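You operate a simulated robot arm through the tools that you are given. There is no shell and no other tool. Be economical: measure what you need, move in short steps, check, and stop when the job is done.

Carry out the task below with a simulated robot arm. There is one attempt and no reset: what you move stays moved.

## Task
Ready the table for the square: level it by level knob one.
Fine: free the lock to begin and lock it again; stand the square on the level plate; leave level knob two as it is.

The check looks at the end state, three seconds after you hand in, the way a careful person would. Anything else that was tipped, shoved, dropped, spilled or broken makes it a failure.

## Robot
A 7-joint arm with a two-finger parallel gripper, fixed in place. Base frame: the origin is at the foot of the arm, x ahead of it, y to its left, z up; the work surface is at about z = 820. Readings come in mm, rad, newtons and seconds.
With the tool pointing down near the work surface it reaches from about 240 to 680 mm from the base axis. Its first joint turns from -1.152 to 1.152 rad. Payload 2.4 kg.
The TCP is the grasp point between the finger pads, 30 mm short of the fingertips. In the tool frame z runs along the fingers and y along their closing line. Largest opening 94 mm; finger width 28, thickness 10; the body of the gripper, 50 by 96 mm, starts 55 mm behind the TCP.
Orientation is that of the tool frame in the base frame, as a unit quaternion [w, x, y, z]. With the fingers straight down and closing along the base's y, the tool's x points along the base's -x, its y along +y and its z along -z.

## Interface
- The arm moves only by the tool drive_tool. Its argument "rows" is a list of rows, each a list of 3 entries, a list of its own where there are three numbers: the opening, from 0 (shut) to 1 (fully open), then the shift along the tool's x, y, z in mm, then the turn, a rotation vector about the tool's x, y, z in rad. In form: [[grip, [x, y, z], [rx, ry, rz]], ...]. A call has 1 to 8 rows; each row is the pose to reach, as a shift and turn from the pose commanded when the call began, along the tool's axes at that moment. A row lasts 0.2 s, in which the tool goes at most 50 mm and 0.15 rad; a call with a longer step from one row to the next is refused whole, and so is a gripper value outside its range. Where a pose cannot be reached the arm comes as near as it can. A force on the tool above 40 N (or 10 N above the force at the start of the call, whichever is more), or a blocked arm, ends the call early, and 0.2 s more pass. The fingers move at their own pace (about 153 mm/s each) and stop on an object; they squeeze with about 24 N. The grip force told is the motor's: it shows also when the fingers shut on nothing. Time passes only in rows, and 0.2 s behind the last, so rows that repeat a pose let the fingers close. It gives the time, the measured TCP pose, the force on the tool (base axes), the opening and the grip force at its end, in the units of the frame above (readings bear some noise).
- Cameras (640 x 400 px; columns grow to the right, rows downward): "scene" is fixed at [45.3, 482, 1443.2]; the picture's right is [-0.66, -0.75, 0.00], its down [-0.44, 0.39, -0.81] and it looks along [0.61, -0.53, -0.59] (base axes); focal length 346 px, centre (320, 200). "wrist" rides on the gripper at [-37, 0, -58] in the tool frame; the picture's right is [0.00, -1.00, 0.00], its down [0.97, 0.00, -0.24] and it looks along [0.24, 0.00, 0.97] (tool axes); focal length 218 px, centre (320, 200). There is no depth. A picture from a camera that has moved, and an enlarged one, comes with that camera's place and axes in the base frame and with its lens.
- snapshot(camera): a new picture of that camera. The clock stands still meanwhile.
- enlarge(camera, box): a new picture of the part [left, top, right, bottom] of that camera's present view, enlarged. The clock stands still meanwhile.
- job_done(): hands the job in; it is judged then, once.

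Work in short steps. Places have to be worked out from the pictures, the camera data and where the tool is seen: move nearer, look again, correct. Check each grasp and each placing, and mend what went wrong. You have 120 turns and 84 pictures in all, those below and enlarged ones among them. Open the gripper and draw the arm clear of the work before you hand the job in, unless the task says otherwise; then end with one line.

The tools are called after ">>>" by a JSON object that holds its "method" and its "body". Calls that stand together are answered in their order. drive_tool: Moves the arm, as the interface text tells. Its arguments: {"type":"object","properties":{"rows":{"type":"array"}},"required":["rows"]} The other tools are called the same way: snapshot (camera) takes a picture; enlarge (camera, box) takes an enlarged picture of a part of a camera's view; job_done () hands the job in.

At the start:

```text
time: 0.0
ee_pos: [326.8, 182.8, 1157.5]
tcp_rot: [0.0, 0.0, 1.0, -0.001]
force: [0.6, -0.9, 0.2]
finger_gap: 93.9
finger_force: 0.1
```

scene: 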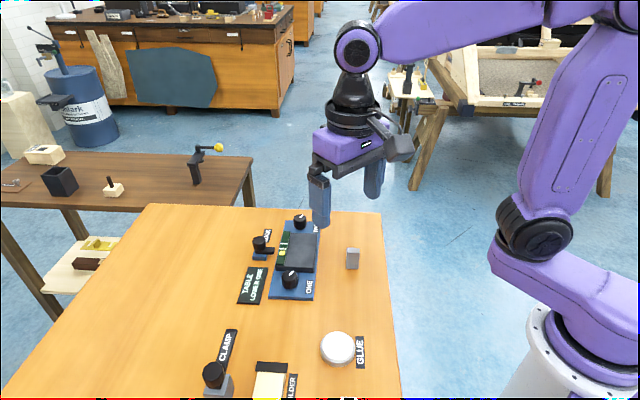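
wrist: 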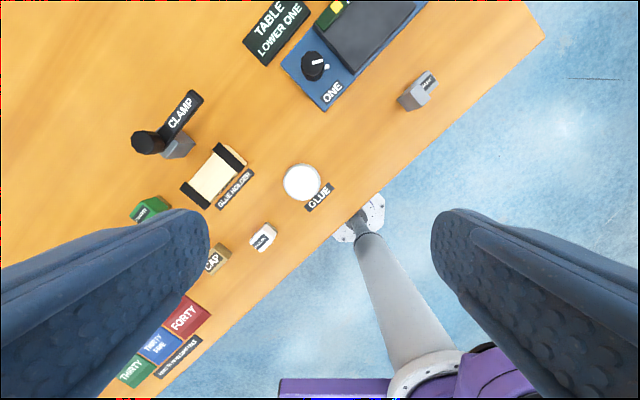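

The leveling table sits mid-table with two knobs, a lock lever and probably vials. I'll enlarge both views to read them.

>>> {"method": "enlarge", "body": {"camera": "scene", "box": [220, 200, 380, 310]}}

>>> {"method": "enlarge", "body": {"camera": "wrist", "box": [220, 0, 460, 150]}}

```text
3.64 times, centred on (300, 255) of scene
camera zoom: at [45.3, 482.0, 1443.2], right [-0.66, -0.75, 0.0], down [-0.44, 0.39, -0.81], along [0.61, -0.53, -0.59], focal length 1260 px, centre (393, 0)
```

zoom: 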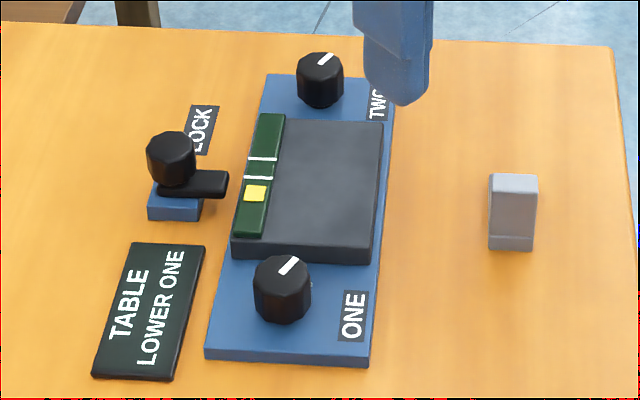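

```text
2.67 times, centred on (340, 75) of wrist
camera zoom: at [362.3, 184.0, 1215.8], right [0.0, -1.0, 0.0], down [-0.97, 0.0, 0.24], along [-0.24, 0.0, -0.97], focal length 582 px, centre (267, 533)
```

zoom: 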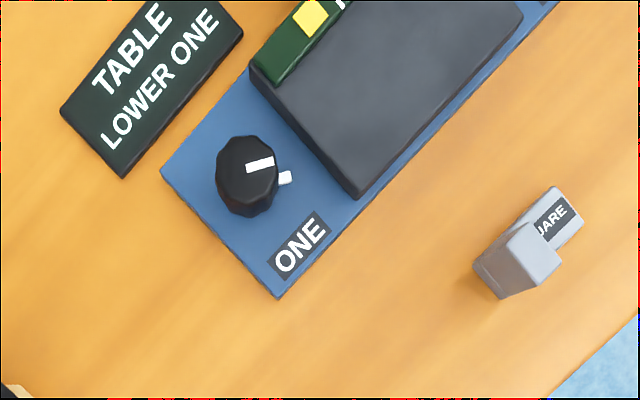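

Bubble sits toward knob one, so end one has to come down. I'll move the wrist camera above the device for a closer look at lock, knobs and vial.

>>> {"method": "drive_tool", "body": {"rows": [[0.5, [-35, -6, 20], [0, 0, 0]], [0.5, [-70, -12, 40], [0, 0, 0]], [0.5, [-105, -18, 60], [0, 0, 0]], [0.5, [-140, -24, 80], [0, 0, 0]], [0.5, [-173, -33, 100], [0, 0, 0]]]}}

>>> {"method": "snapshot", "body": {"camera": "wrist"}}

>>> {"method": "snapshot", "body": {"camera": "scene"}}

```text
time: 1.2
ee_pos: [498.1, 151.0, 1056.3]
tcp_rot: [0.0, -0.001, 1.0, -0.001]
force: [-0.1, 0.2, 0.3]
finger_gap: 46.9
finger_force: 0.1
```

```text
79 pictures are left
camera wrist: at [534.5, 150.5, 1115.8], right [0.0, -1.0, 0.0], down [-0.97, 0.0, 0.24], along [-0.24, 0.0, -0.97], focal length 218 px, centre (320, 200)
```

wrist: 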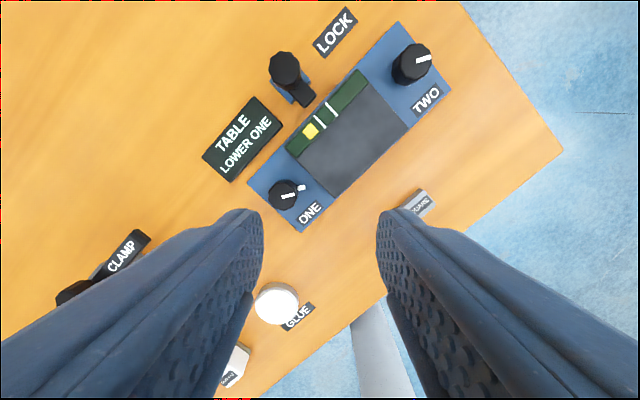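

```text
78 pictures are left
```

scene: 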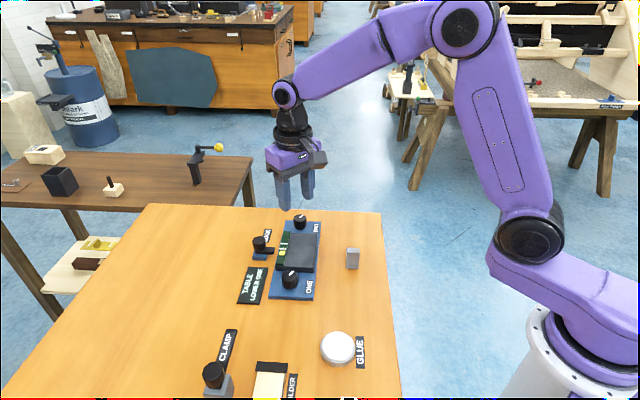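

>>> {"method": "enlarge", "body": {"camera": "wrist", "box": [200, 0, 460, 220]}}

>>> {"method": "enlarge", "body": {"camera": "wrist", "box": [240, 30, 340, 130]}}

>>> {"method": "enlarge", "body": {"camera": "scene", "box": [235, 225, 295, 270]}}

```text
1.82 times, centred on (330, 110) of wrist
camera zoom: at [534.5, 150.5, 1115.8], right [0.0, -1.0, 0.0], down [-0.97, 0.0, 0.24], along [-0.24, 0.0, -0.97], focal length 397 px, centre (302, 364)
```

zoom: 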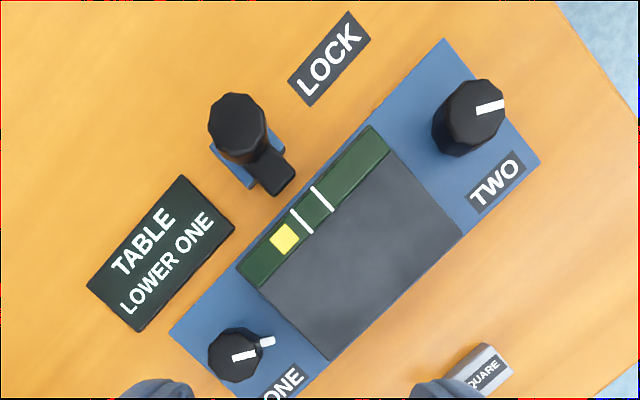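

```text
4.00 times, centred on (290, 80) of wrist
camera zoom: at [534.5, 150.5, 1115.8], right [0.0, -1.0, 0.0], down [-0.97, 0.0, 0.24], along [-0.24, 0.0, -0.97], focal length 873 px, centre (440, 680)
```

zoom: 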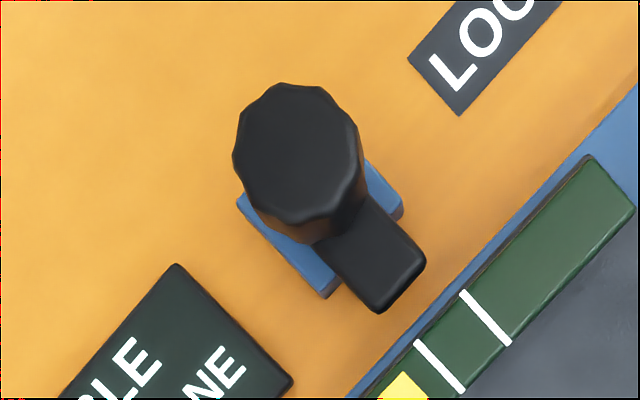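

```text
8.89 times, centred on (265, 248) of scene
camera zoom: at [45.3, 482.0, 1443.2], right [-0.66, -0.75, 0.0], down [-0.44, 0.39, -0.81], along [0.61, -0.53, -0.59], focal length 3079 px, centre (809, -222)
```

zoom: 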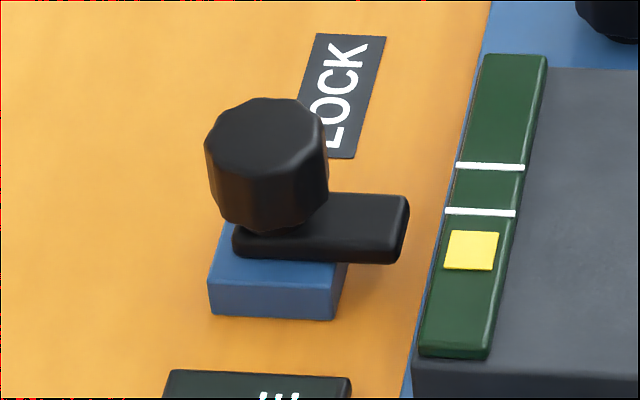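

Triangulating gives the lock knob top at about (611,187,869), Ø≈31, with the arm beneath it pointing at the table (locked). Knob one's top is at about (480,193,864). I'll move above the lock knob.

>>> {"method": "drive_tool", "body": {"rows": [[0.5, [-30, 9, 26], [0, 0, 0]], [0.5, [-60, 18, 52], [0, 0, 0]], [0.5, [-90, 27, 80], [0, 0, 0]], [0.55, [-113, 36, 106], [0, 0, 0]], [0.55, [-113, 36, 136], [0, 0, 0]]]}}

>>> {"method": "snapshot", "body": {"camera": "wrist"}}

>>> {"method": "enlarge", "body": {"camera": "scene", "box": [210, 180, 330, 280]}}

```text
time: 2.4
ee_pos: [613.7, 186.1, 921.5]
tcp_rot: [0.0, 0.0, 1.0, 0.001]
force: [0.4, 0.7, -1.3]
finger_gap: 51.8
finger_force: 0.0
```

```text
74 pictures are left
camera wrist: at [649.1, 185.8, 981.5], right [0.0, -1.0, 0.0], down [-0.97, 0.0, 0.24], along [-0.24, 0.0, -0.97], focal length 218 px, centre (320, 200)
```

wrist: 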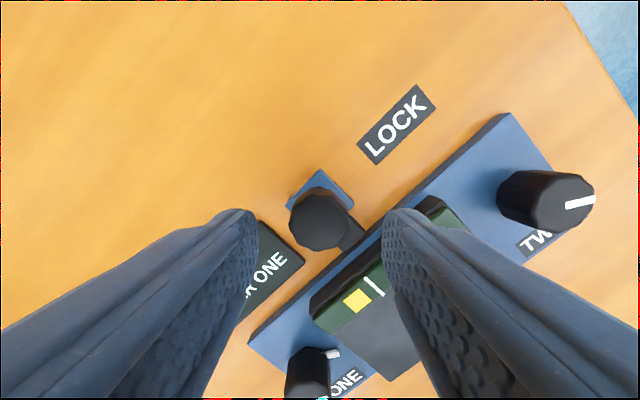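

```text
4.00 times, centred on (270, 230) of scene
camera zoom: at [45.3, 482.0, 1443.2], right [-0.66, -0.75, 0.0], down [-0.44, 0.39, -0.81], along [0.61, -0.53, -0.59], focal length 1386 px, centre (520, 80)
```

zoom: 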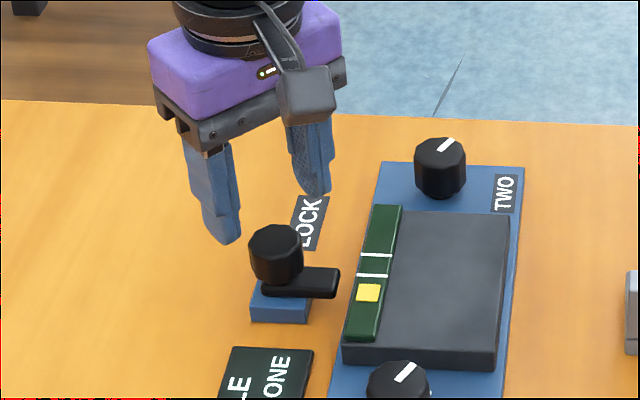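

Knob is confirmed at about (610,187). Descending to TCP z≈884 and closing on it.

>>> {"method": "drive_tool", "body": {"rows": [[0.55, [2.5, 1, 19], [0, 0, 0]], [0.55, [2.5, 1, 37], [0, 0, 0]], [0.55, [2.5, 1, 37], [0, 0, 0]], [0.0, [2.5, 1, 37], [0, 0, 0]], [0.0, [2.5, 1, 37], [0, 0, 0]]]}}

>>> {"method": "enlarge", "body": {"camera": "scene", "box": [210, 180, 330, 280]}}

```text
time: 3.6
ee_pos: [610.0, 185.4, 884.1]
tcp_rot: [-0.001, 0.001, 1.0, -0.001]
force: [-0.9, -10.7, 0.1]
finger_gap: 30.8
finger_force: 45.3
```

```text
4.00 times, centred on (270, 230) of scene
camera zoom: at [45.3, 481.8, 1443.3], right [-0.66, -0.75, 0.0], down [-0.44, 0.39, -0.81], along [0.61, -0.53, -0.59], focal length 1386 px, centre (520, 80)
```

zoom: 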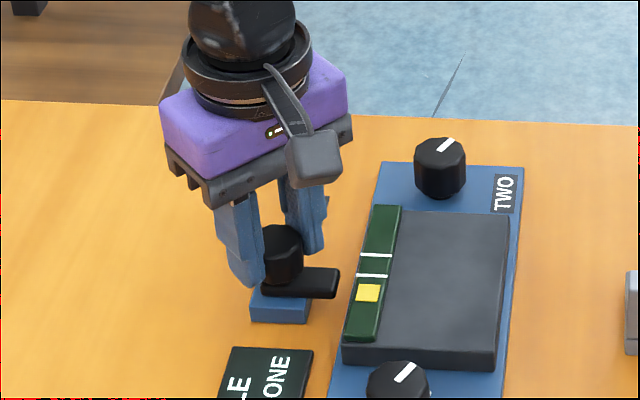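

Knob is gripped (30.8 mm), with a slight side load that I'll relieve by 1.5 mm in y. Then I'll try a counter-clockwise turn (seen from above).

>>> {"method": "drive_tool", "body": {"rows": [[0.0, [0, -1.5, 0], [0, 0, 0]], [0.0, [0, -1.5, 0], [0, 0, -0.12]], [0.0, [0, -1.5, 0], [0, 0, -0.24]], [0.0, [0, -1.5, 0], [0, 0, -0.36]]]}}

>>> {"method": "enlarge", "body": {"camera": "scene", "box": [210, 180, 330, 280]}}

```text
time: 4.6
ee_pos: [609.5, 185.7, 883.5]
tcp_rot: [0.001, -0.18, 0.984, 0.0]
force: [6.2, -8.2, 1.5]
finger_gap: 30.9
finger_force: 44.9
```

```text
4.00 times, centred on (270, 230) of scene
camera zoom: at [45.5, 481.8, 1443.3], right [-0.66, -0.75, 0.0], down [-0.44, 0.39, -0.81], along [0.61, -0.53, -0.59], focal length 1386 px, centre (520, 80)
```

zoom: 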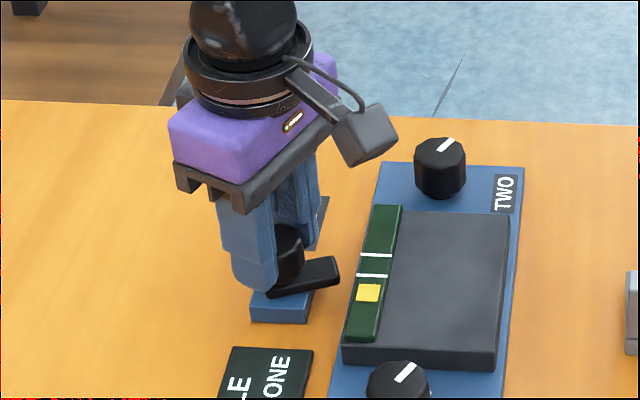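

The arm followed counter-clockwise, so I'll keep turning.

>>> {"method": "drive_tool", "body": {"rows": [[0.0, [0, 0, 0], [0, 0, -0.13]], [0.0, [0, 0, 0], [0, 0, -0.26]], [0.0, [0, 0, 0], [0, 0, -0.39]], [0.0, [0, 0, 0], [0, 0, -0.52]], [0.0, [0, 0, 0], [0, 0, -0.65]]]}}

>>> {"method": "enlarge", "body": {"camera": "scene", "box": [210, 180, 330, 280]}}

```text
time: 5.8
ee_pos: [608.6, 186.5, 884.2]
tcp_rot: [0.001, -0.485, 0.874, -0.001]
force: [2.6, -9.5, 4.7]
finger_gap: 30.7
finger_force: 45.3
```

```text
4.00 times, centred on (270, 230) of scene
camera zoom: at [45.3, 481.7, 1443.3], right [-0.66, -0.75, 0.0], down [-0.44, 0.39, -0.81], along [0.61, -0.53, -0.59], focal length 1386 px, centre (520, 80)
```

zoom: 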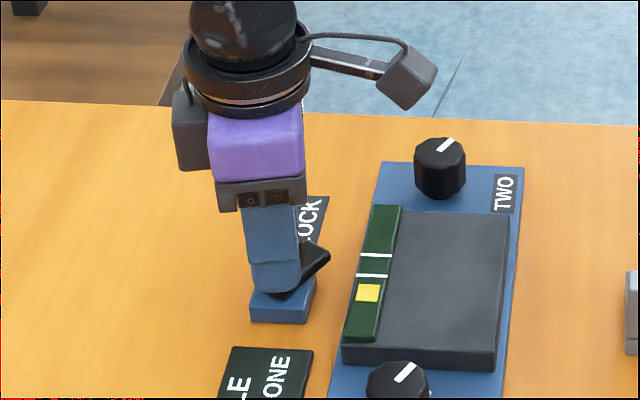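

Turned 1.01 rad and still following. Continuing toward 1.57.

>>> {"method": "drive_tool", "body": {"rows": [[0.0, [0, 0, 0], [0, 0, -0.13]], [0.0, [0, 0, 0], [0, 0, -0.26]], [0.0, [0, 0, 0], [0, 0, -0.39]], [0.0, [0, 0, 0], [0, 0, -0.52]], [0.0, [0, 0, 0], [0, 0, -0.6]]]}}

>>> {"method": "enlarge", "body": {"camera": "scene", "box": [210, 180, 330, 280]}}

```text
time: 7.0
ee_pos: [609.6, 185.5, 884.3]
tcp_rot: [0.0, 0.721, -0.693, 0.001]
force: [4.4, -5.5, 3.5]
finger_gap: 31.0
finger_force: 45.0
```

```text
4.00 times, centred on (270, 230) of scene
camera zoom: at [45.4, 481.9, 1443.2], right [-0.66, -0.75, 0.0], down [-0.44, 0.39, -0.81], along [0.61, -0.53, -0.59], focal length 1386 px, centre (520, 80)
```

zoom: 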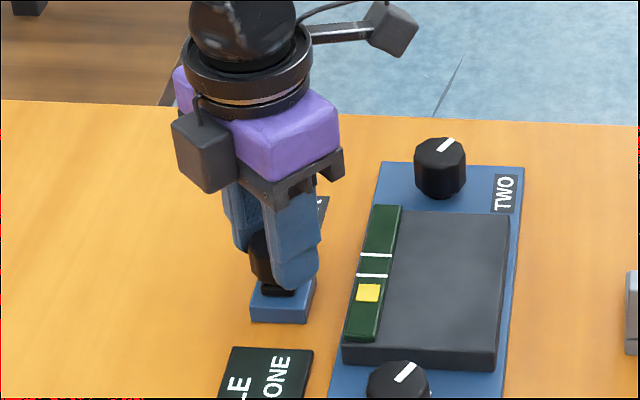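

Turned about 92°. I'll release, rise and look at the lock arm.

>>> {"method": "drive_tool", "body": {"rows": [[0.55, [0, 0, 0], [0, 0, 0]], [0.55, [0, 0, 0], [0, 0, 0]], [0.55, [0, 0, -40], [0, 0, 0]], [0.55, [0, 0, -80], [0, 0, 0]], [0.55, [0, 0, -110], [0, 0, 0]]]}}

>>> {"method": "enlarge", "body": {"camera": "scene", "box": [210, 180, 330, 280]}}

>>> {"method": "snapshot", "body": {"camera": "wrist"}}

```text
time: 8.2
ee_pos: [609.4, 187.2, 994.9]
tcp_rot: [0.0, 0.721, -0.693, -0.001]
force: [0.0, -0.2, -0.2]
finger_gap: 52.0
finger_force: 0.0
```

```text
4.00 times, centred on (270, 230) of scene
camera zoom: at [45.3, 482.0, 1443.2], right [-0.66, -0.75, 0.0], down [-0.44, 0.39, -0.81], along [0.61, -0.53, -0.59], focal length 1386 px, centre (520, 80)
```

zoom: 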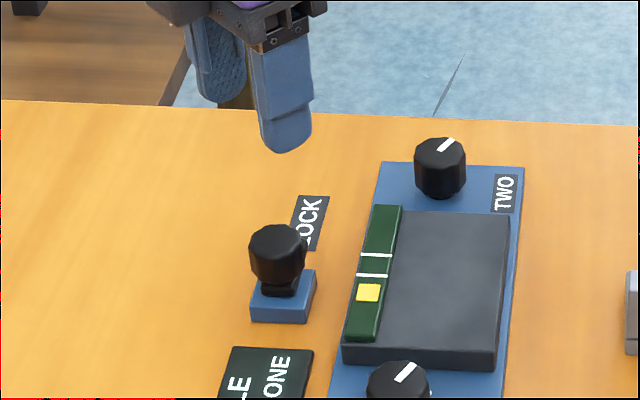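

```text
67 pictures are left
camera wrist: at [607.7, 224.9, 1054.1], right [1.0, 0.04, 0.0], down [0.04, -0.97, 0.24], along [0.01, -0.24, -0.97], focal length 218 px, centre (320, 200)
```

wrist: 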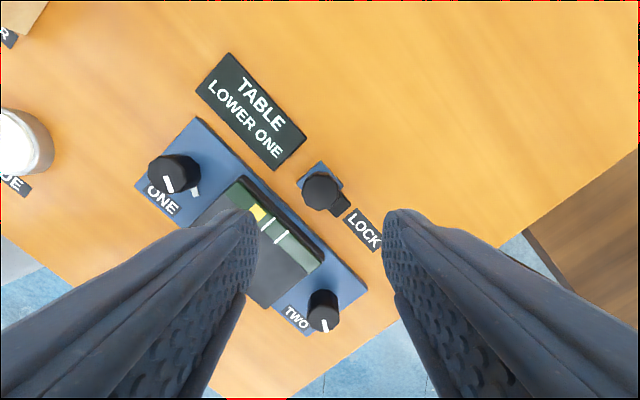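

The arm now points along the plate's long axis, 90° from before. Next I'll go to knob one, unwinding the wrist on the way, and test whether the bubble responds.

>>> {"method": "drive_tool", "body": {"rows": [[0.5, [-3, 32, 0], [0, 0, 0.14]], [0.5, [-6, 64, 0], [0, 0, 0.28]], [0.5, [-9, 96, 0], [0, 0, 0.42]], [0.5, [-11.7, 128.7, 0], [0, 0, 0.56]], [0.5, [-11.7, 128.7, 10], [0, 0, 0.7]], [0.5, [-11.7, 128.7, 20], [0, 0, 0.84]], [0.5, [-11.7, 128.7, 30], [0, 0, 0.98]], [0.5, [-11.7, 128.7, 40], [0, 0, 1.12]]]}}

>>> {"method": "drive_tool", "body": {"rows": [[0.5, [0, 0, 0], [0, 0, 0.14]], [0.5, [0, 0, 0], [0, 0, 0.28]], [0.5, [0, 0, 0], [0, 0, 0.42]], [0.5, [0, 0, 15], [0, 0, 0.56]], [0.5, [0, 0, 30], [0, 0, 0.7]], [0.5, [0, 0, 30], [0, 0, 0.7]]]}}

>>> {"method": "snapshot", "body": {"camera": "wrist"}}

>>> {"method": "enlarge", "body": {"camera": "scene", "box": [230, 190, 350, 310]}}

```text
time: 10.0
ee_pos: [481.4, 192.5, 952.7]
tcp_rot: [0.0, -0.241, 0.97, 0.0]
force: [-0.3, -0.5, -0.6]
finger_gap: 47.0
finger_force: 0.1
```

```text
time: 11.4
ee_pos: [481.2, 191.4, 924.1]
tcp_rot: [0.0, 0.106, 0.994, 0.001]
force: [0.8, 1.0, 0.1]
finger_gap: 46.7
finger_force: 0.3
```

```text
66 pictures are left
camera wrist: at [515.8, 185.5, 983.4], right [-0.21, -0.98, 0.0], down [-0.95, 0.2, 0.24], along [-0.23, 0.05, -0.97], focal length 218 px, centre (320, 200)
```

wrist: 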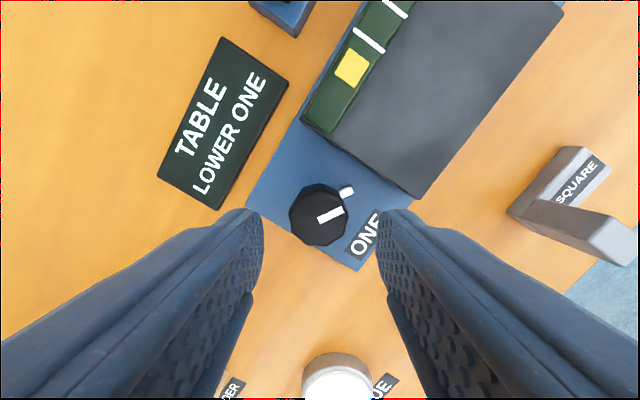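

```text
3.33 times, centred on (290, 250) of scene
camera zoom: at [45.3, 482.0, 1443.2], right [-0.66, -0.75, 0.0], down [-0.44, 0.39, -0.81], along [0.61, -0.53, -0.59], focal length 1155 px, centre (420, 33)
```

zoom: 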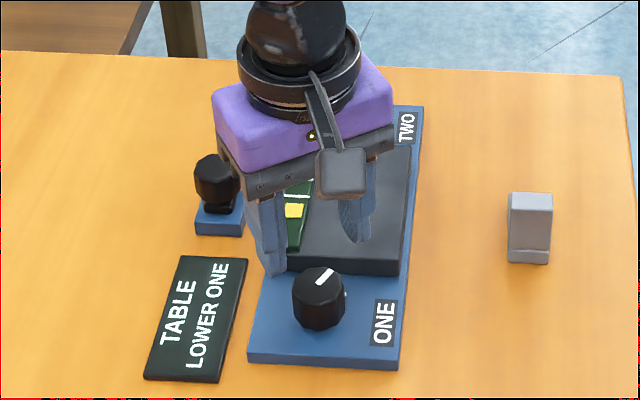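

Knob one's top is at about (479,194.6), so I'll correct by (-2,+3) mm, descend to TCP z≈878 and grip.

>>> {"method": "drive_tool", "body": {"rows": [[0.5, [2.6, 2.5, 23], [0, 0, 0]], [0.5, [2.6, 2.5, 46], [0, 0, 0]], [0.5, [2.6, 2.5, 46], [0, 0, 0]], [0.0, [2.6, 2.5, 46], [0, 0, 0]], [0.0, [2.6, 2.5, 46], [0, 0, 0]]]}}

>>> {"method": "snapshot", "body": {"camera": "wrist"}}

```text
time: 12.6
ee_pos: [478.1, 193.2, 878.5]
tcp_rot: [-0.001, 0.106, 0.994, -0.001]
force: [-3.3, -11.1, 0.0]
finger_gap: 33.6
finger_force: 44.6
```

```text
64 pictures are left
camera wrist: at [513.7, 187.0, 936.9], right [-0.21, -0.98, 0.0], down [-0.95, 0.2, 0.24], along [-0.24, 0.05, -0.97], focal length 218 px, centre (320, 200)
```

wrist: 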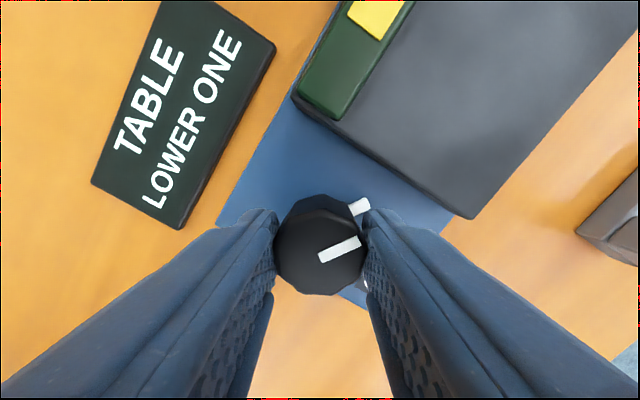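

Gripped at 33.6 mm. I'll test with a small clockwise turn and watch the bubble.

>>> {"method": "drive_tool", "body": {"rows": [[0.0, [0, -1.2, 0], [0, 0, 0.12]], [0.0, [0, -1.2, 0], [0, 0, 0.24]], [0.0, [0, -1.2, 0], [0, 0, 0.36]]]}}

>>> {"method": "snapshot", "body": {"camera": "wrist"}}

>>> {"method": "enlarge", "body": {"camera": "scene", "box": [230, 190, 350, 310]}}

```text
time: 13.4
ee_pos: [479.1, 194.4, 878.0]
tcp_rot: [-0.001, 0.282, 0.959, -0.001]
force: [-4.7, -14.3, 3.1]
finger_gap: 33.3
finger_force: 45.1
```

```text
63 pictures are left
camera wrist: at [508.4, 174.3, 936.9], right [-0.54, -0.84, 0.0], down [-0.82, 0.53, 0.24], along [-0.2, 0.13, -0.97], focal length 218 px, centre (320, 200)
```

wrist: 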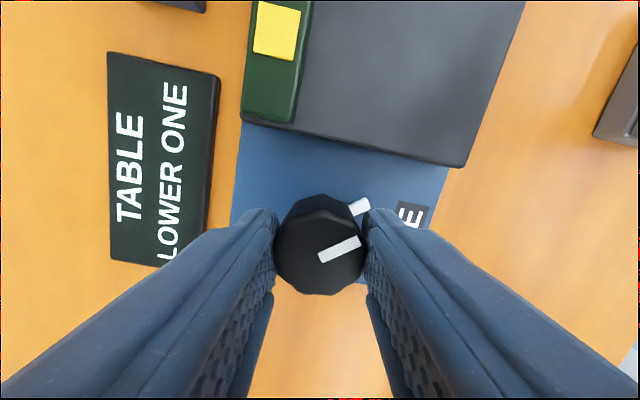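

```text
3.33 times, centred on (290, 250) of scene
camera zoom: at [45.2, 481.6, 1443.3], right [-0.66, -0.75, 0.0], down [-0.44, 0.39, -0.81], along [0.61, -0.53, -0.59], focal length 1155 px, centre (420, 33)
```

zoom: 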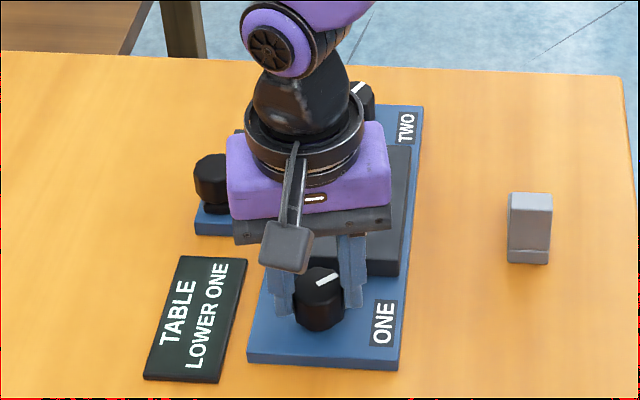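

The knob and its side pin turned with the gripper, and the bubble moved a few mm toward end one, which is the wrong way. I'll reverse to counter-clockwise.

>>> {"method": "drive_tool", "body": {"rows": [[0.0, [0, 0, 0], [0, 0, -0.13]], [0.0, [0, 0, 0], [0, 0, -0.26]], [0.0, [0, 0, 0], [0, 0, -0.39]], [0.0, [0, 0, 0], [0, 0, -0.52]], [0.0, [0, 0, 0], [0, 0, -0.65]], [0.0, [0, 0, 0], [0, 0, -0.78]]]}}

>>> {"method": "enlarge", "body": {"camera": "scene", "box": [230, 190, 350, 310]}}

>>> {"method": "snapshot", "body": {"camera": "wrist"}}

```text
time: 14.8
ee_pos: [479.0, 195.6, 877.3]
tcp_rot: [-0.001, -0.106, 0.994, 0.0]
force: [-7.6, -11.0, 13.7]
finger_gap: 33.7
finger_force: 44.8
```

```text
3.33 times, centred on (290, 250) of scene
camera zoom: at [44.9, 481.7, 1443.3], right [-0.66, -0.75, 0.0], down [-0.44, 0.39, -0.81], along [0.61, -0.53, -0.59], focal length 1155 px, centre (420, 33)
```

zoom: 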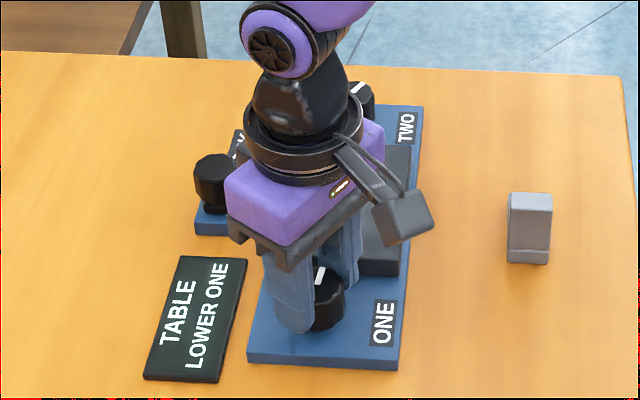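

```text
60 pictures are left
camera wrist: at [513.4, 202.9, 937.0], right [0.21, -0.98, 0.0], down [-0.95, -0.21, 0.24], along [-0.23, -0.05, -0.97], focal length 218 px, centre (320, 200)
```

wrist: 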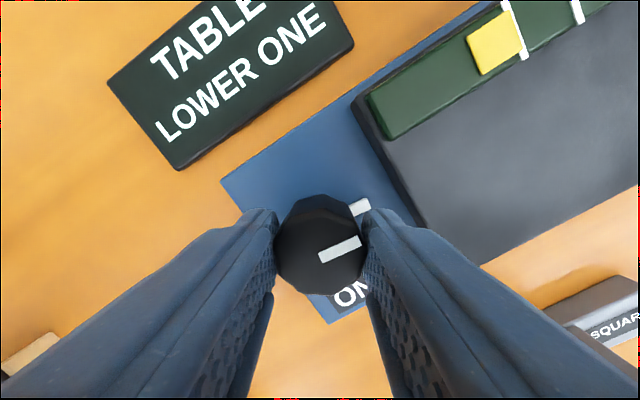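

The bubble moves toward the centre at about 21 mm/rad, with about 16 mm to go (≈0.75 rad). Continuing 0.5 rad with a slight upward ease.

>>> {"method": "drive_tool", "body": {"rows": [[0.0, [0, 0, -0.5], [0, 0, -0.12]], [0.0, [0, 0, -1], [0, 0, -0.25]], [0.0, [0, 0, -1], [0, 0, -0.37]], [0.0, [0, 0, -1], [0, 0, -0.5]]]}}

>>> {"method": "snapshot", "body": {"camera": "wrist"}}

```text
time: 15.8
ee_pos: [476.7, 195.9, 877.0]
tcp_rot: [0.0, -0.35, 0.937, 0.0]
force: [0.1, 1.2, -23.6]
finger_gap: 33.7
finger_force: 45.3
```

```text
59 pictures are left
camera wrist: at [505.0, 219.7, 937.0], right [0.65, -0.76, 0.0], down [-0.73, -0.64, 0.24], along [-0.18, -0.16, -0.97], focal length 218 px, centre (320, 200)
```

wrist: 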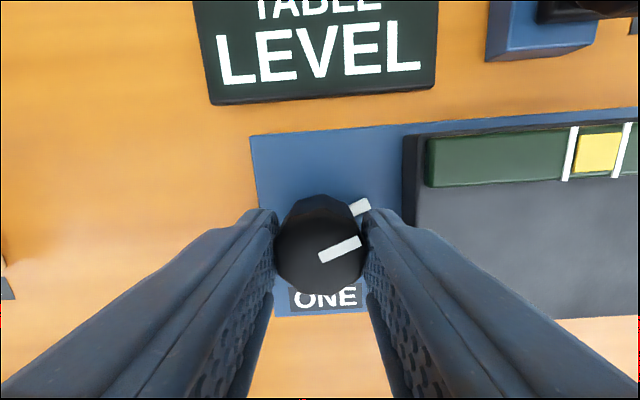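

The sign now reads "TABLE LEVEL" and the bubble is between the lines. I'll release, rise and re-check.

>>> {"method": "drive_tool", "body": {"rows": [[0.0, [0, 0, 1], [0, 0, 0]], [0.5, [0, 0, 1], [0, 0, 0]], [0.5, [0, 0, 1], [0, 0, 0]], [0.5, [0, 0, -40], [0, 0, 0]], [0.5, [0, 0, -80], [0, 0, 0]], [0.5, [0, 0, -110], [0, 0, 0]]]}}

>>> {"method": "snapshot", "body": {"camera": "wrist"}}

>>> {"method": "enlarge", "body": {"camera": "scene", "box": [230, 190, 350, 310]}}

```text
time: 17.2
ee_pos: [477.1, 196.0, 989.7]
tcp_rot: [0.0, -0.348, 0.938, 0.0]
force: [0.7, 1.0, -0.1]
finger_gap: 47.0
finger_force: 0.1
```

```text
58 pictures are left
camera wrist: at [503.7, 220.3, 1048.8], right [0.65, -0.76, 0.0], down [-0.74, -0.63, 0.24], along [-0.18, -0.16, -0.97], focal length 218 px, centre (320, 200)
```

wrist: 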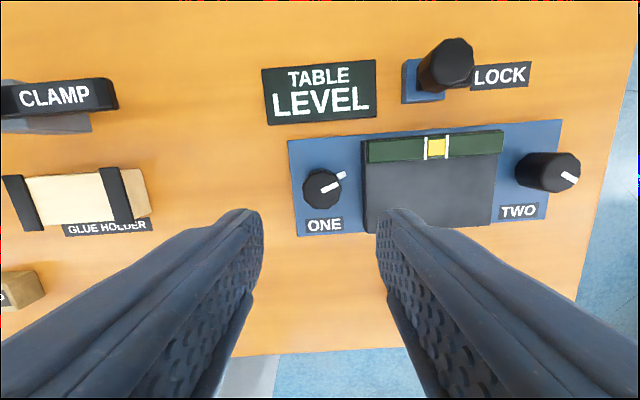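

```text
3.33 times, centred on (290, 250) of scene
camera zoom: at [45.3, 482.0, 1443.2], right [-0.66, -0.75, 0.0], down [-0.44, 0.39, -0.81], along [0.61, -0.53, -0.59], focal length 1155 px, centre (420, 33)
```

zoom: 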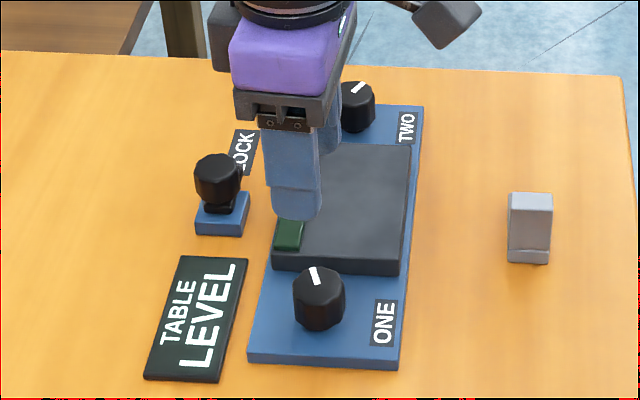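

>>> {"method": "enlarge", "body": {"camera": "wrist", "box": [350, 110, 520, 220]}}

```text
3.64 times, centred on (435, 165) of wrist
camera zoom: at [503.7, 220.3, 1048.8], right [0.65, -0.76, 0.0], down [-0.74, -0.63, 0.24], along [-0.18, -0.16, -0.97], focal length 794 px, centre (-98, 327)
```

zoom: 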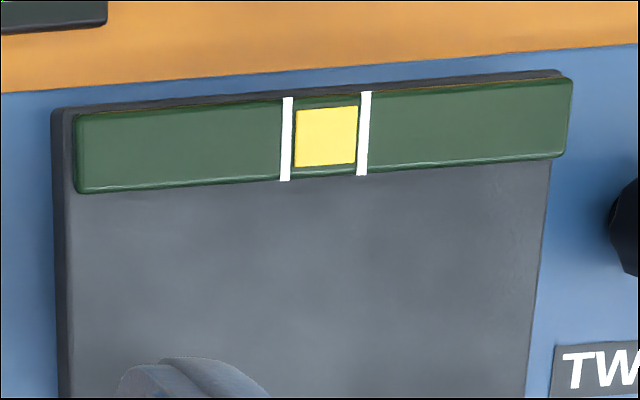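

The bubble is centred. Back to the lock knob, pre-rotating 0.6 rad counter-clockwise so there's room to turn it back clockwise.

>>> {"method": "drive_tool", "body": {"rows": [[0.55, [-23, -23, 0], [0, 0, -0.12]], [0.55, [-47, -47, 0], [0, 0, -0.24]], [0.55, [-71, -71, 0], [0, 0, -0.36]], [0.55, [-94.3, -94.4, 0], [0, 0, -0.48]], [0.55, [-94.3, -94.4, 30], [0, 0, -0.6]], [0.55, [-94.3, -94.4, 65], [0, 0, -0.6]], [0.55, [-94.3, -94.4, 65], [0, 0, -0.6]]]}}

>>> {"method": "snapshot", "body": {"camera": "wrist"}}

```text
time: 18.8
ee_pos: [609.5, 186.0, 923.0]
tcp_rot: [0.001, -0.61, 0.793, 0.0]
force: [0.8, -0.1, 1.2]
finger_gap: 51.8
finger_force: 0.2
```

```text
55 pictures are left
camera wrist: at [618.1, 222.4, 982.4], right [0.97, -0.26, 0.0], down [-0.25, -0.94, 0.24], along [-0.06, -0.23, -0.97], focal length 218 px, centre (320, 200)
```

wrist: 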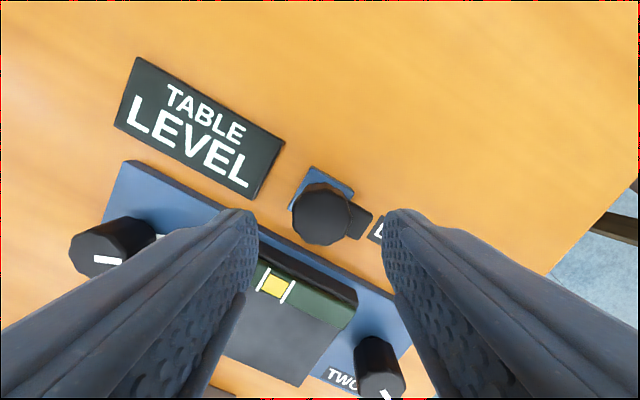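

Aligned over the lock knob. Descending and gripping.

>>> {"method": "drive_tool", "body": {"rows": [[0.55, [0, 0, 20], [0, 0, 0]], [0.55, [0, 0, 39], [0, 0, 0]], [0.55, [0, 0, 39], [0, 0, 0]], [0.0, [0, 0, 39], [0, 0, 0]], [0.0, [0, 0, 39], [0, 0, 0]]]}}

>>> {"method": "drive_tool", "body": {"rows": [[0.0, [0, 0, 0], [0, 0, 0.13]], [0.0, [0, 0, 0], [0, 0, 0.26]], [0.0, [0, 0, 0], [0, 0, 0.39]], [0.0, [0, 0, 0], [0, 0, 0.52]], [0.0, [0, 0, 0], [0, 0, 0.65]], [0.0, [0, 0, 0], [0, 0, 0.78]]]}}

>>> {"method": "enlarge", "body": {"camera": "scene", "box": [210, 180, 330, 280]}}

```text
time: 20.0
ee_pos: [610.7, 185.4, 883.9]
tcp_rot: [-0.001, -0.609, 0.793, 0.0]
force: [5.7, 0.7, -5.9]
finger_gap: 31.8
finger_force: 45.3
```

```text
time: 21.4
ee_pos: [610.7, 184.1, 883.7]
tcp_rot: [-0.002, -0.26, 0.966, 0.0]
force: [-3.8, 8.7, -20.7]
finger_gap: 31.4
finger_force: 45.1
```

```text
4.00 times, centred on (270, 230) of scene
camera zoom: at [45.6, 482.4, 1443.0], right [-0.66, -0.75, 0.0], down [-0.44, 0.39, -0.81], along [0.61, -0.53, -0.59], focal length 1386 px, centre (520, 80)
```

zoom: 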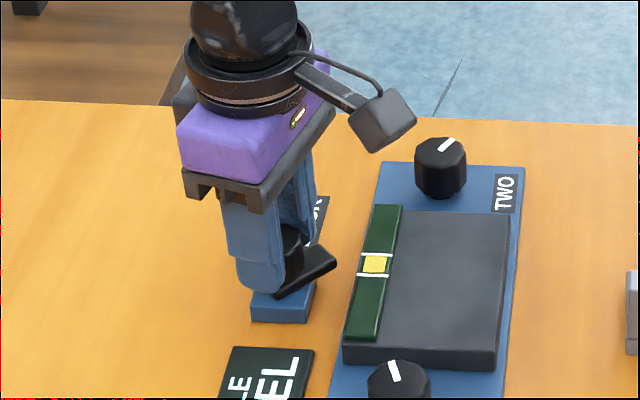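

The arm follows and is halfway back. Continuing the remaining 0.83 rad with a slight downward ease.

>>> {"method": "drive_tool", "body": {"rows": [[0.0, [0, 0, 0.7], [0, 0, 0.12]], [0.0, [0, 0, 0.7], [0, 0, 0.24]], [0.0, [0, 0, 0.7], [0, 0, 0.36]], [0.0, [0, 0, 0.7], [0, 0, 0.48]], [0.0, [0, 0, 0.7], [0, 0, 0.6]], [0.0, [0, 0, 0.7], [0, 0, 0.72]], [0.0, [0, 0, 0.7], [0, 0, 0.83]], [0.0, [0, 0, 0.7], [0, 0, 0.83]]]}}

>>> {"method": "enlarge", "body": {"camera": "scene", "box": [210, 180, 330, 280]}}

```text
time: 23.2
ee_pos: [609.1, 186.4, 882.9]
tcp_rot: [-0.002, 0.15, 0.989, 0.0]
force: [-19.0, 10.8, -5.4]
finger_gap: 31.5
finger_force: 45.2
```

```text
4.00 times, centred on (270, 230) of scene
camera zoom: at [45.0, 482.3, 1443.1], right [-0.66, -0.75, 0.0], down [-0.44, 0.39, -0.81], along [0.61, -0.53, -0.59], focal length 1386 px, centre (520, 80)
```

zoom: 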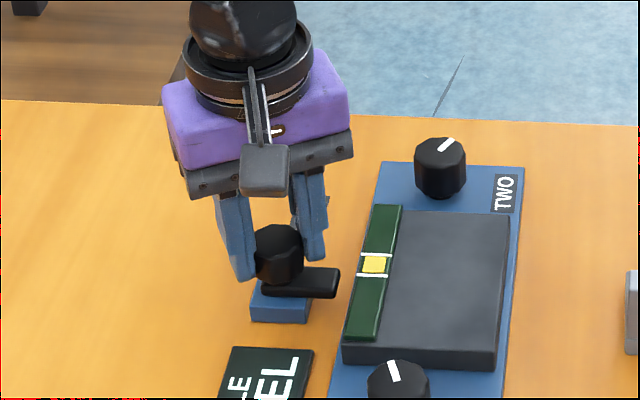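

The arm is back to its original heading. Releasing and checking from above.

>>> {"method": "drive_tool", "body": {"rows": [[0.55, [0, 0, 0], [0, 0, 0]], [0.55, [0, 0, 0], [0, 0, 0]], [0.55, [0, 0, -40], [0, 0, 0]], [0.55, [0, 0, -80], [0, 0, 0]], [0.55, [10, -10, -120], [0, 0, 0]], [0.55, [30, -20, -150], [0, 0, 0]]]}}

>>> {"method": "snapshot", "body": {"camera": "wrist"}}

>>> {"method": "enlarge", "body": {"camera": "scene", "box": [235, 225, 295, 270]}}

```text
time: 24.6
ee_pos: [576.8, 175.1, 1035.4]
tcp_rot: [0.0, 0.15, 0.989, -0.001]
force: [0.1, 0.5, -0.5]
finger_gap: 51.6
finger_force: 0.0
```

```text
52 pictures are left
camera wrist: at [611.8, 163.7, 1093.9], right [-0.3, -0.96, 0.0], down [-0.93, 0.29, 0.24], along [-0.23, 0.07, -0.97], focal length 218 px, centre (320, 200)
```

wrist: 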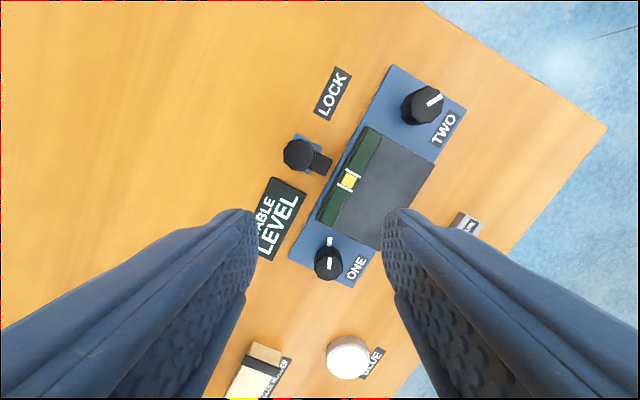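

```text
8.89 times, centred on (265, 248) of scene
camera zoom: at [45.3, 482.0, 1443.2], right [-0.66, -0.75, 0.0], down [-0.44, 0.39, -0.81], along [0.61, -0.53, -0.59], focal length 3079 px, centre (809, -222)
```

zoom: 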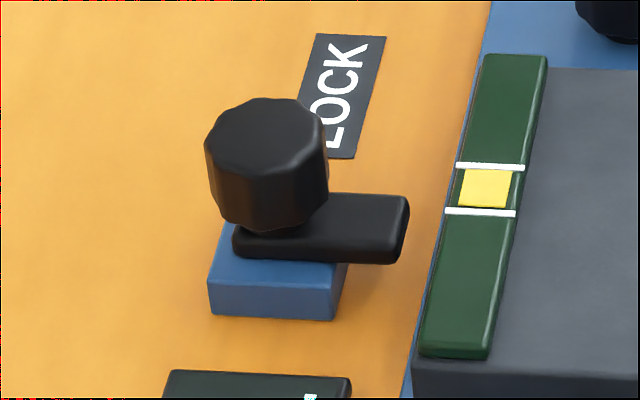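

The lock is identical to its original state and the table is level. Now I'll move over the square to see its shape.

>>> {"method": "drive_tool", "body": {"rows": [[0.7, [20, -35, 0], [0, 0, -0.06]], [0.7, [40, -70, 0], [0, 0, -0.12]], [0.7, [60, -106, 10], [0, 0, -0.18]], [0.7, [80, -142, 20], [0, 0, -0.24]], [0.7, [99, -177, 35], [0, 0, -0.3]], [0.7, [99, -177, 35], [0, 0, -0.3]]]}}

>>> {"method": "snapshot", "body": {"camera": "wrist"}}

>>> {"method": "enlarge", "body": {"camera": "scene", "box": [320, 230, 380, 280]}}

```text
time: 26.0
ee_pos: [430.4, 33.5, 999.1]
tcp_rot: [0.0, -0.001, 1.0, 0.0]
force: [0.3, 1.2, 0.2]
finger_gap: 65.9
finger_force: 0.0
```

```text
50 pictures are left
camera wrist: at [466.5, 33.6, 1057.9], right [0.0, -1.0, 0.0], down [-0.97, 0.0, 0.24], along [-0.24, 0.0, -0.97], focal length 218 px, centre (320, 200)
```

wrist: 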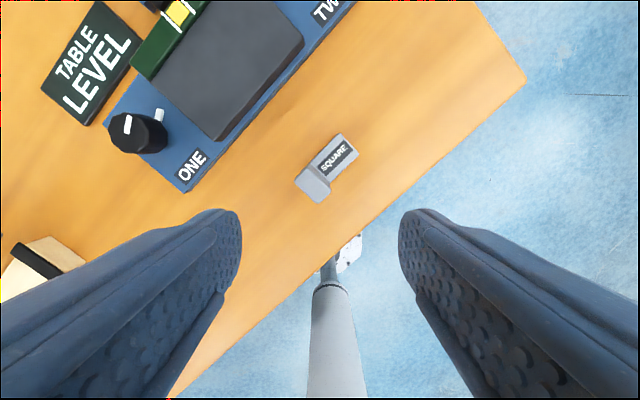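

```text
8.00 times, centred on (350, 255) of scene
camera zoom: at [45.3, 482.0, 1443.2], right [-0.66, -0.75, 0.0], down [-0.44, 0.39, -0.81], along [0.61, -0.53, -0.59], focal length 2771 px, centre (80, -240)
```

zoom: 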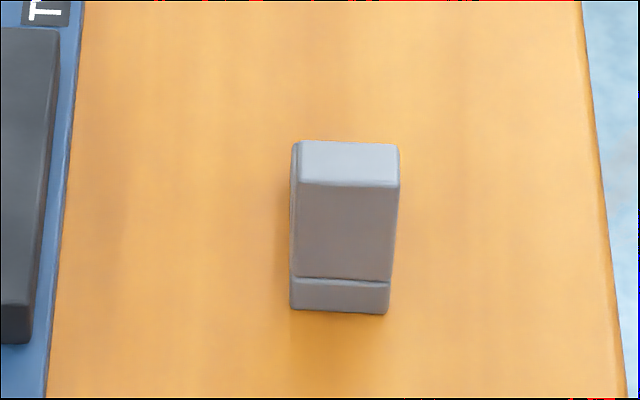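

>>> {"method": "enlarge", "body": {"camera": "wrist", "box": [270, 115, 390, 215]}}

```text
4.00 times, centred on (330, 165) of wrist
camera zoom: at [466.5, 33.6, 1057.9], right [0.0, -1.0, 0.0], down [-0.97, 0.0, 0.24], along [-0.24, 0.0, -0.97], focal length 873 px, centre (280, 340)
```

zoom: 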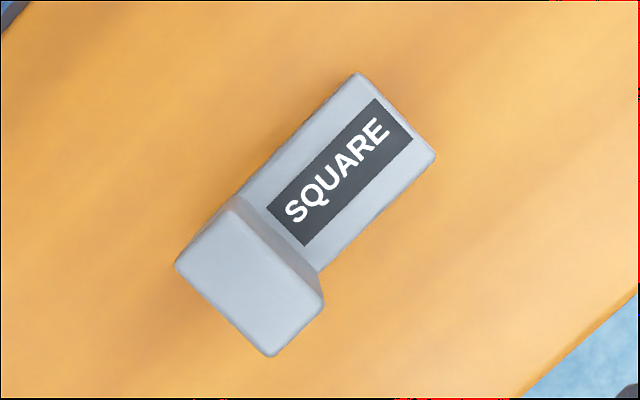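

The square is an L: a flat base about 60×30 with a roughly 52 mm tall upright at the end nearest knob one, centre ≈(434,41). It is aligned with the plate axis. I'll hover above the upright, turned 45° so the fingers close across its thickness.

>>> {"method": "drive_tool", "body": {"rows": [[0.5, [-1, 2, 12], [0, 0, -0.14]], [0.5, [-2, 4, 24], [0, 0, -0.28]], [0.5, [-3, 6, 36], [0, 0, -0.42]], [0.5, [-3.6, 7.5, 48], [0, 0, -0.56]], [0.5, [-3.6, 7.5, 60], [0, 0, -0.7]], [0.5, [-3.6, 7.5, 69], [0, 0, -0.785]], [0.5, [-3.6, 7.5, 69], [0, 0, -0.785]]]}}

>>> {"method": "snapshot", "body": {"camera": "wrist"}}

>>> {"method": "enlarge", "body": {"camera": "scene", "box": [290, 180, 390, 280]}}

```text
time: 27.6
ee_pos: [433.3, 43.6, 930.9]
tcp_rot: [0.0, -0.384, 0.923, 0.0]
force: [-0.5, 0.2, -0.1]
finger_gap: 47.2
finger_force: 0.1
```

```text
47 pictures are left
camera wrist: at [459.5, 69.0, 989.8], right [0.71, -0.71, 0.0], down [-0.69, -0.69, 0.24], along [-0.17, -0.17, -0.97], focal length 218 px, centre (320, 200)
```

wrist: 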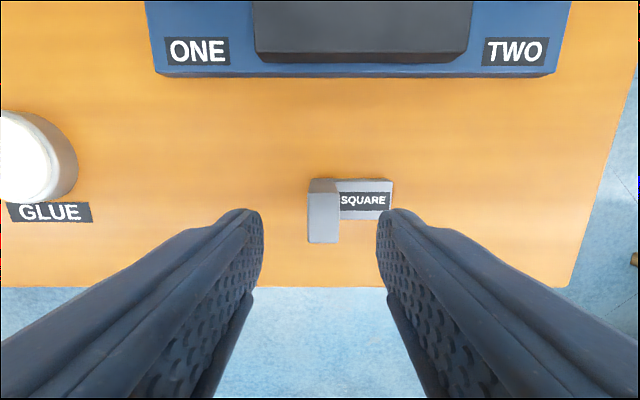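

```text
4.00 times, centred on (340, 230) of scene
camera zoom: at [45.3, 482.0, 1443.2], right [-0.66, -0.75, 0.0], down [-0.44, 0.39, -0.81], along [0.61, -0.53, -0.59], focal length 1386 px, centre (240, 80)
```

zoom: 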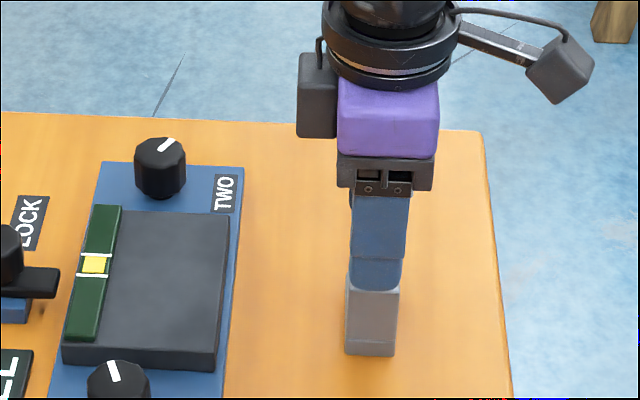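

Yaw is well aligned. The upright centre is at about (432.6,39.6), so I'll correct by (+3.3,-2.3) in tool axes, descend to z≈872 and close.

>>> {"method": "drive_tool", "body": {"rows": [[0.5, [3.3, -2.3, 20], [0, 0, 0]], [0.5, [3.3, -2.3, 40], [0, 0, 0]], [0.5, [3.3, -2.3, 58], [0, 0, 0]], [0.5, [3.3, -2.3, 58], [0, 0, 0]]]}}

>>> {"method": "enlarge", "body": {"camera": "scene", "box": [320, 210, 380, 280]}}

>>> {"method": "snapshot", "body": {"camera": "wrist"}}

```text
time: 28.6
ee_pos: [434.4, 38.6, 871.1]
tcp_rot: [-0.001, -0.383, 0.924, 0.0]
force: [0.0, 0.1, 0.2]
finger_gap: 47.1
finger_force: 0.1
```

```text
5.71 times, centred on (350, 245) of scene
camera zoom: at [45.3, 482.0, 1443.2], right [-0.66, -0.75, 0.0], down [-0.44, 0.39, -0.81], along [0.61, -0.53, -0.59], focal length 1979 px, centre (149, -57)
```

zoom: 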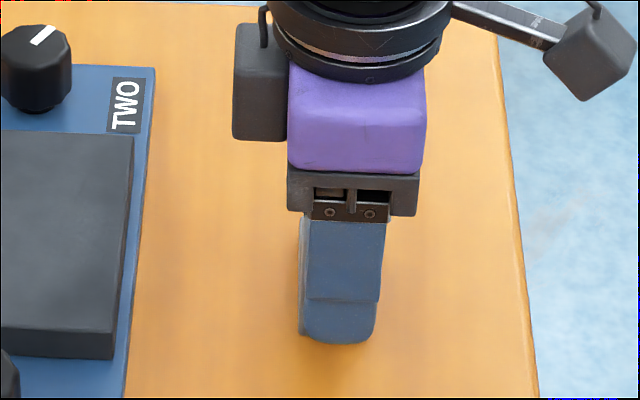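

```text
44 pictures are left
camera wrist: at [460.1, 64.9, 931.0], right [0.71, -0.71, 0.0], down [-0.69, -0.69, 0.24], along [-0.17, -0.17, -0.97], focal length 218 px, centre (320, 200)
```

wrist: 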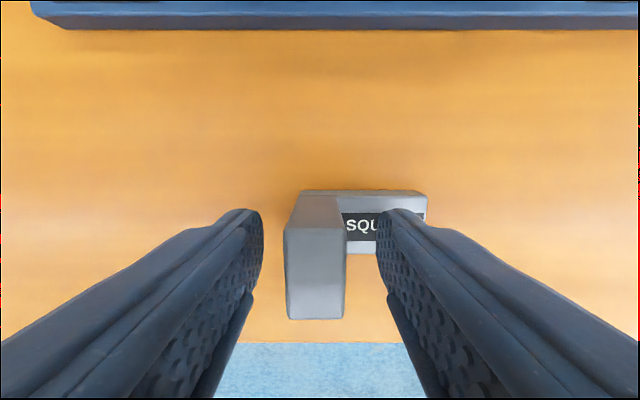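

Upright is between the fingers, about 1 mm to the left. Nudging and closing.

>>> {"method": "drive_tool", "body": {"rows": [[0.5, [0, 1.3, 0], [0, 0, 0]], [0.3, [0, 1.3, 0], [0, 0, 0]], [0.0, [0, 1.3, 0], [0, 0, 0]], [0.0, [0, 1.3, 0], [0, 0, 0]]]}}

>>> {"method": "drive_tool", "body": {"rows": [[0.0, [0, 0, -10], [0, 0, 0]], [0.0, [0, 0, -30], [0, 0, 0]], [0.0, [0, 0, -55], [0, 0, 0]], [0.0, [0, 0, -55], [0, 0, 0]]]}}

>>> {"method": "enlarge", "body": {"camera": "scene", "box": [290, 180, 390, 280]}}

>>> {"method": "snapshot", "body": {"camera": "wrist"}}

```text
time: 29.6
ee_pos: [433.4, 39.8, 871.8]
tcp_rot: [0.0, -0.383, 0.924, 0.0]
force: [-0.2, 0.4, -0.3]
finger_gap: 22.2
finger_force: 24.3
```

```text
time: 30.6
ee_pos: [431.9, 39.6, 925.7]
tcp_rot: [0.0, -0.382, 0.924, 0.0]
force: [-0.5, -0.4, -3.7]
finger_gap: 22.2
finger_force: 24.1
```

```text
4.00 times, centred on (340, 230) of scene
camera zoom: at [45.4, 482.0, 1443.2], right [-0.66, -0.75, 0.0], down [-0.44, 0.39, -0.81], along [0.61, -0.53, -0.59], focal length 1386 px, centre (240, 80)
```

zoom: 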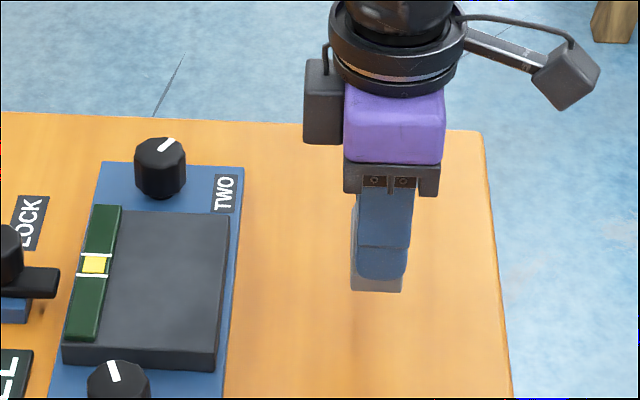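

```text
42 pictures are left
camera wrist: at [457.7, 65.8, 985.1], right [0.71, -0.71, 0.0], down [-0.69, -0.69, 0.24], along [-0.17, -0.17, -0.97], focal length 218 px, centre (320, 200)
```

wrist: 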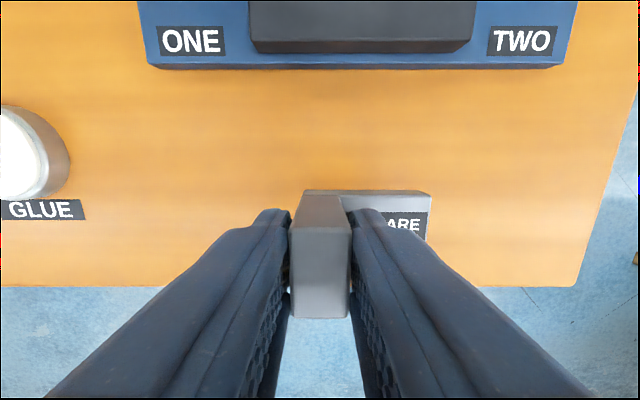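

Held level with about 0.37 kg on the tool; the bottom is about 52 mm below TCP. Moving straight across toward the plate at a clear height.

>>> {"method": "drive_tool", "body": {"rows": [[0.0, [0, 0, -14], [0, 0, 0]], [0.0, [-30, 0, -14], [0, 0, 0]], [0.0, [-62, 0, -14], [0, 0, 0]], [0.0, [-94, 0, -14], [0, 0, 0]], [0.0, [-124, -0.4, -14], [0, 0, 0]], [0.0, [-124, -0.4, -14], [0, 0, 0]]]}}

>>> {"method": "enlarge", "body": {"camera": "scene", "box": [240, 190, 360, 310]}}

>>> {"method": "snapshot", "body": {"camera": "wrist"}}

```text
time: 32.0
ee_pos: [520.0, 125.9, 941.0]
tcp_rot: [0.0, -0.382, 0.924, 0.0]
force: [-1.0, 0.4, -4.7]
finger_gap: 22.3
finger_force: 23.9
```

```text
3.33 times, centred on (300, 250) of scene
camera zoom: at [45.4, 482.1, 1443.2], right [-0.66, -0.75, 0.0], down [-0.44, 0.39, -0.81], along [0.61, -0.53, -0.59], focal length 1155 px, centre (387, 33)
```

zoom: 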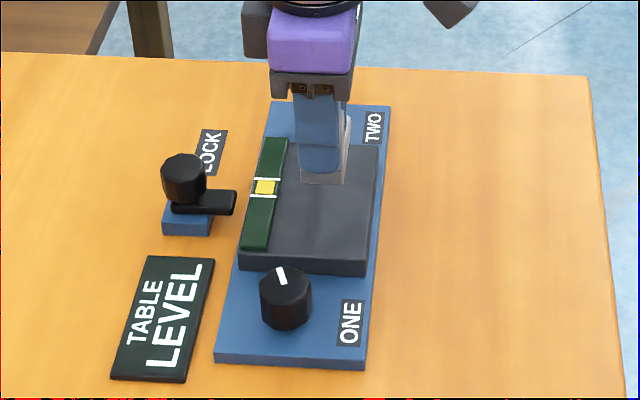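

```text
40 pictures are left
camera wrist: at [545.9, 152.1, 1000.4], right [0.71, -0.71, 0.0], down [-0.69, -0.69, 0.24], along [-0.17, -0.17, -0.97], focal length 218 px, centre (320, 200)
```

wrist: 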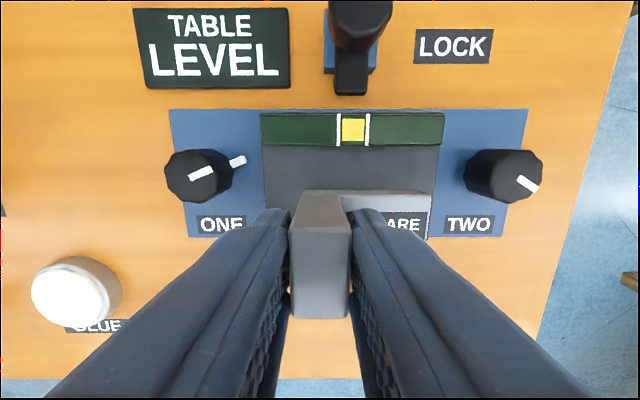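

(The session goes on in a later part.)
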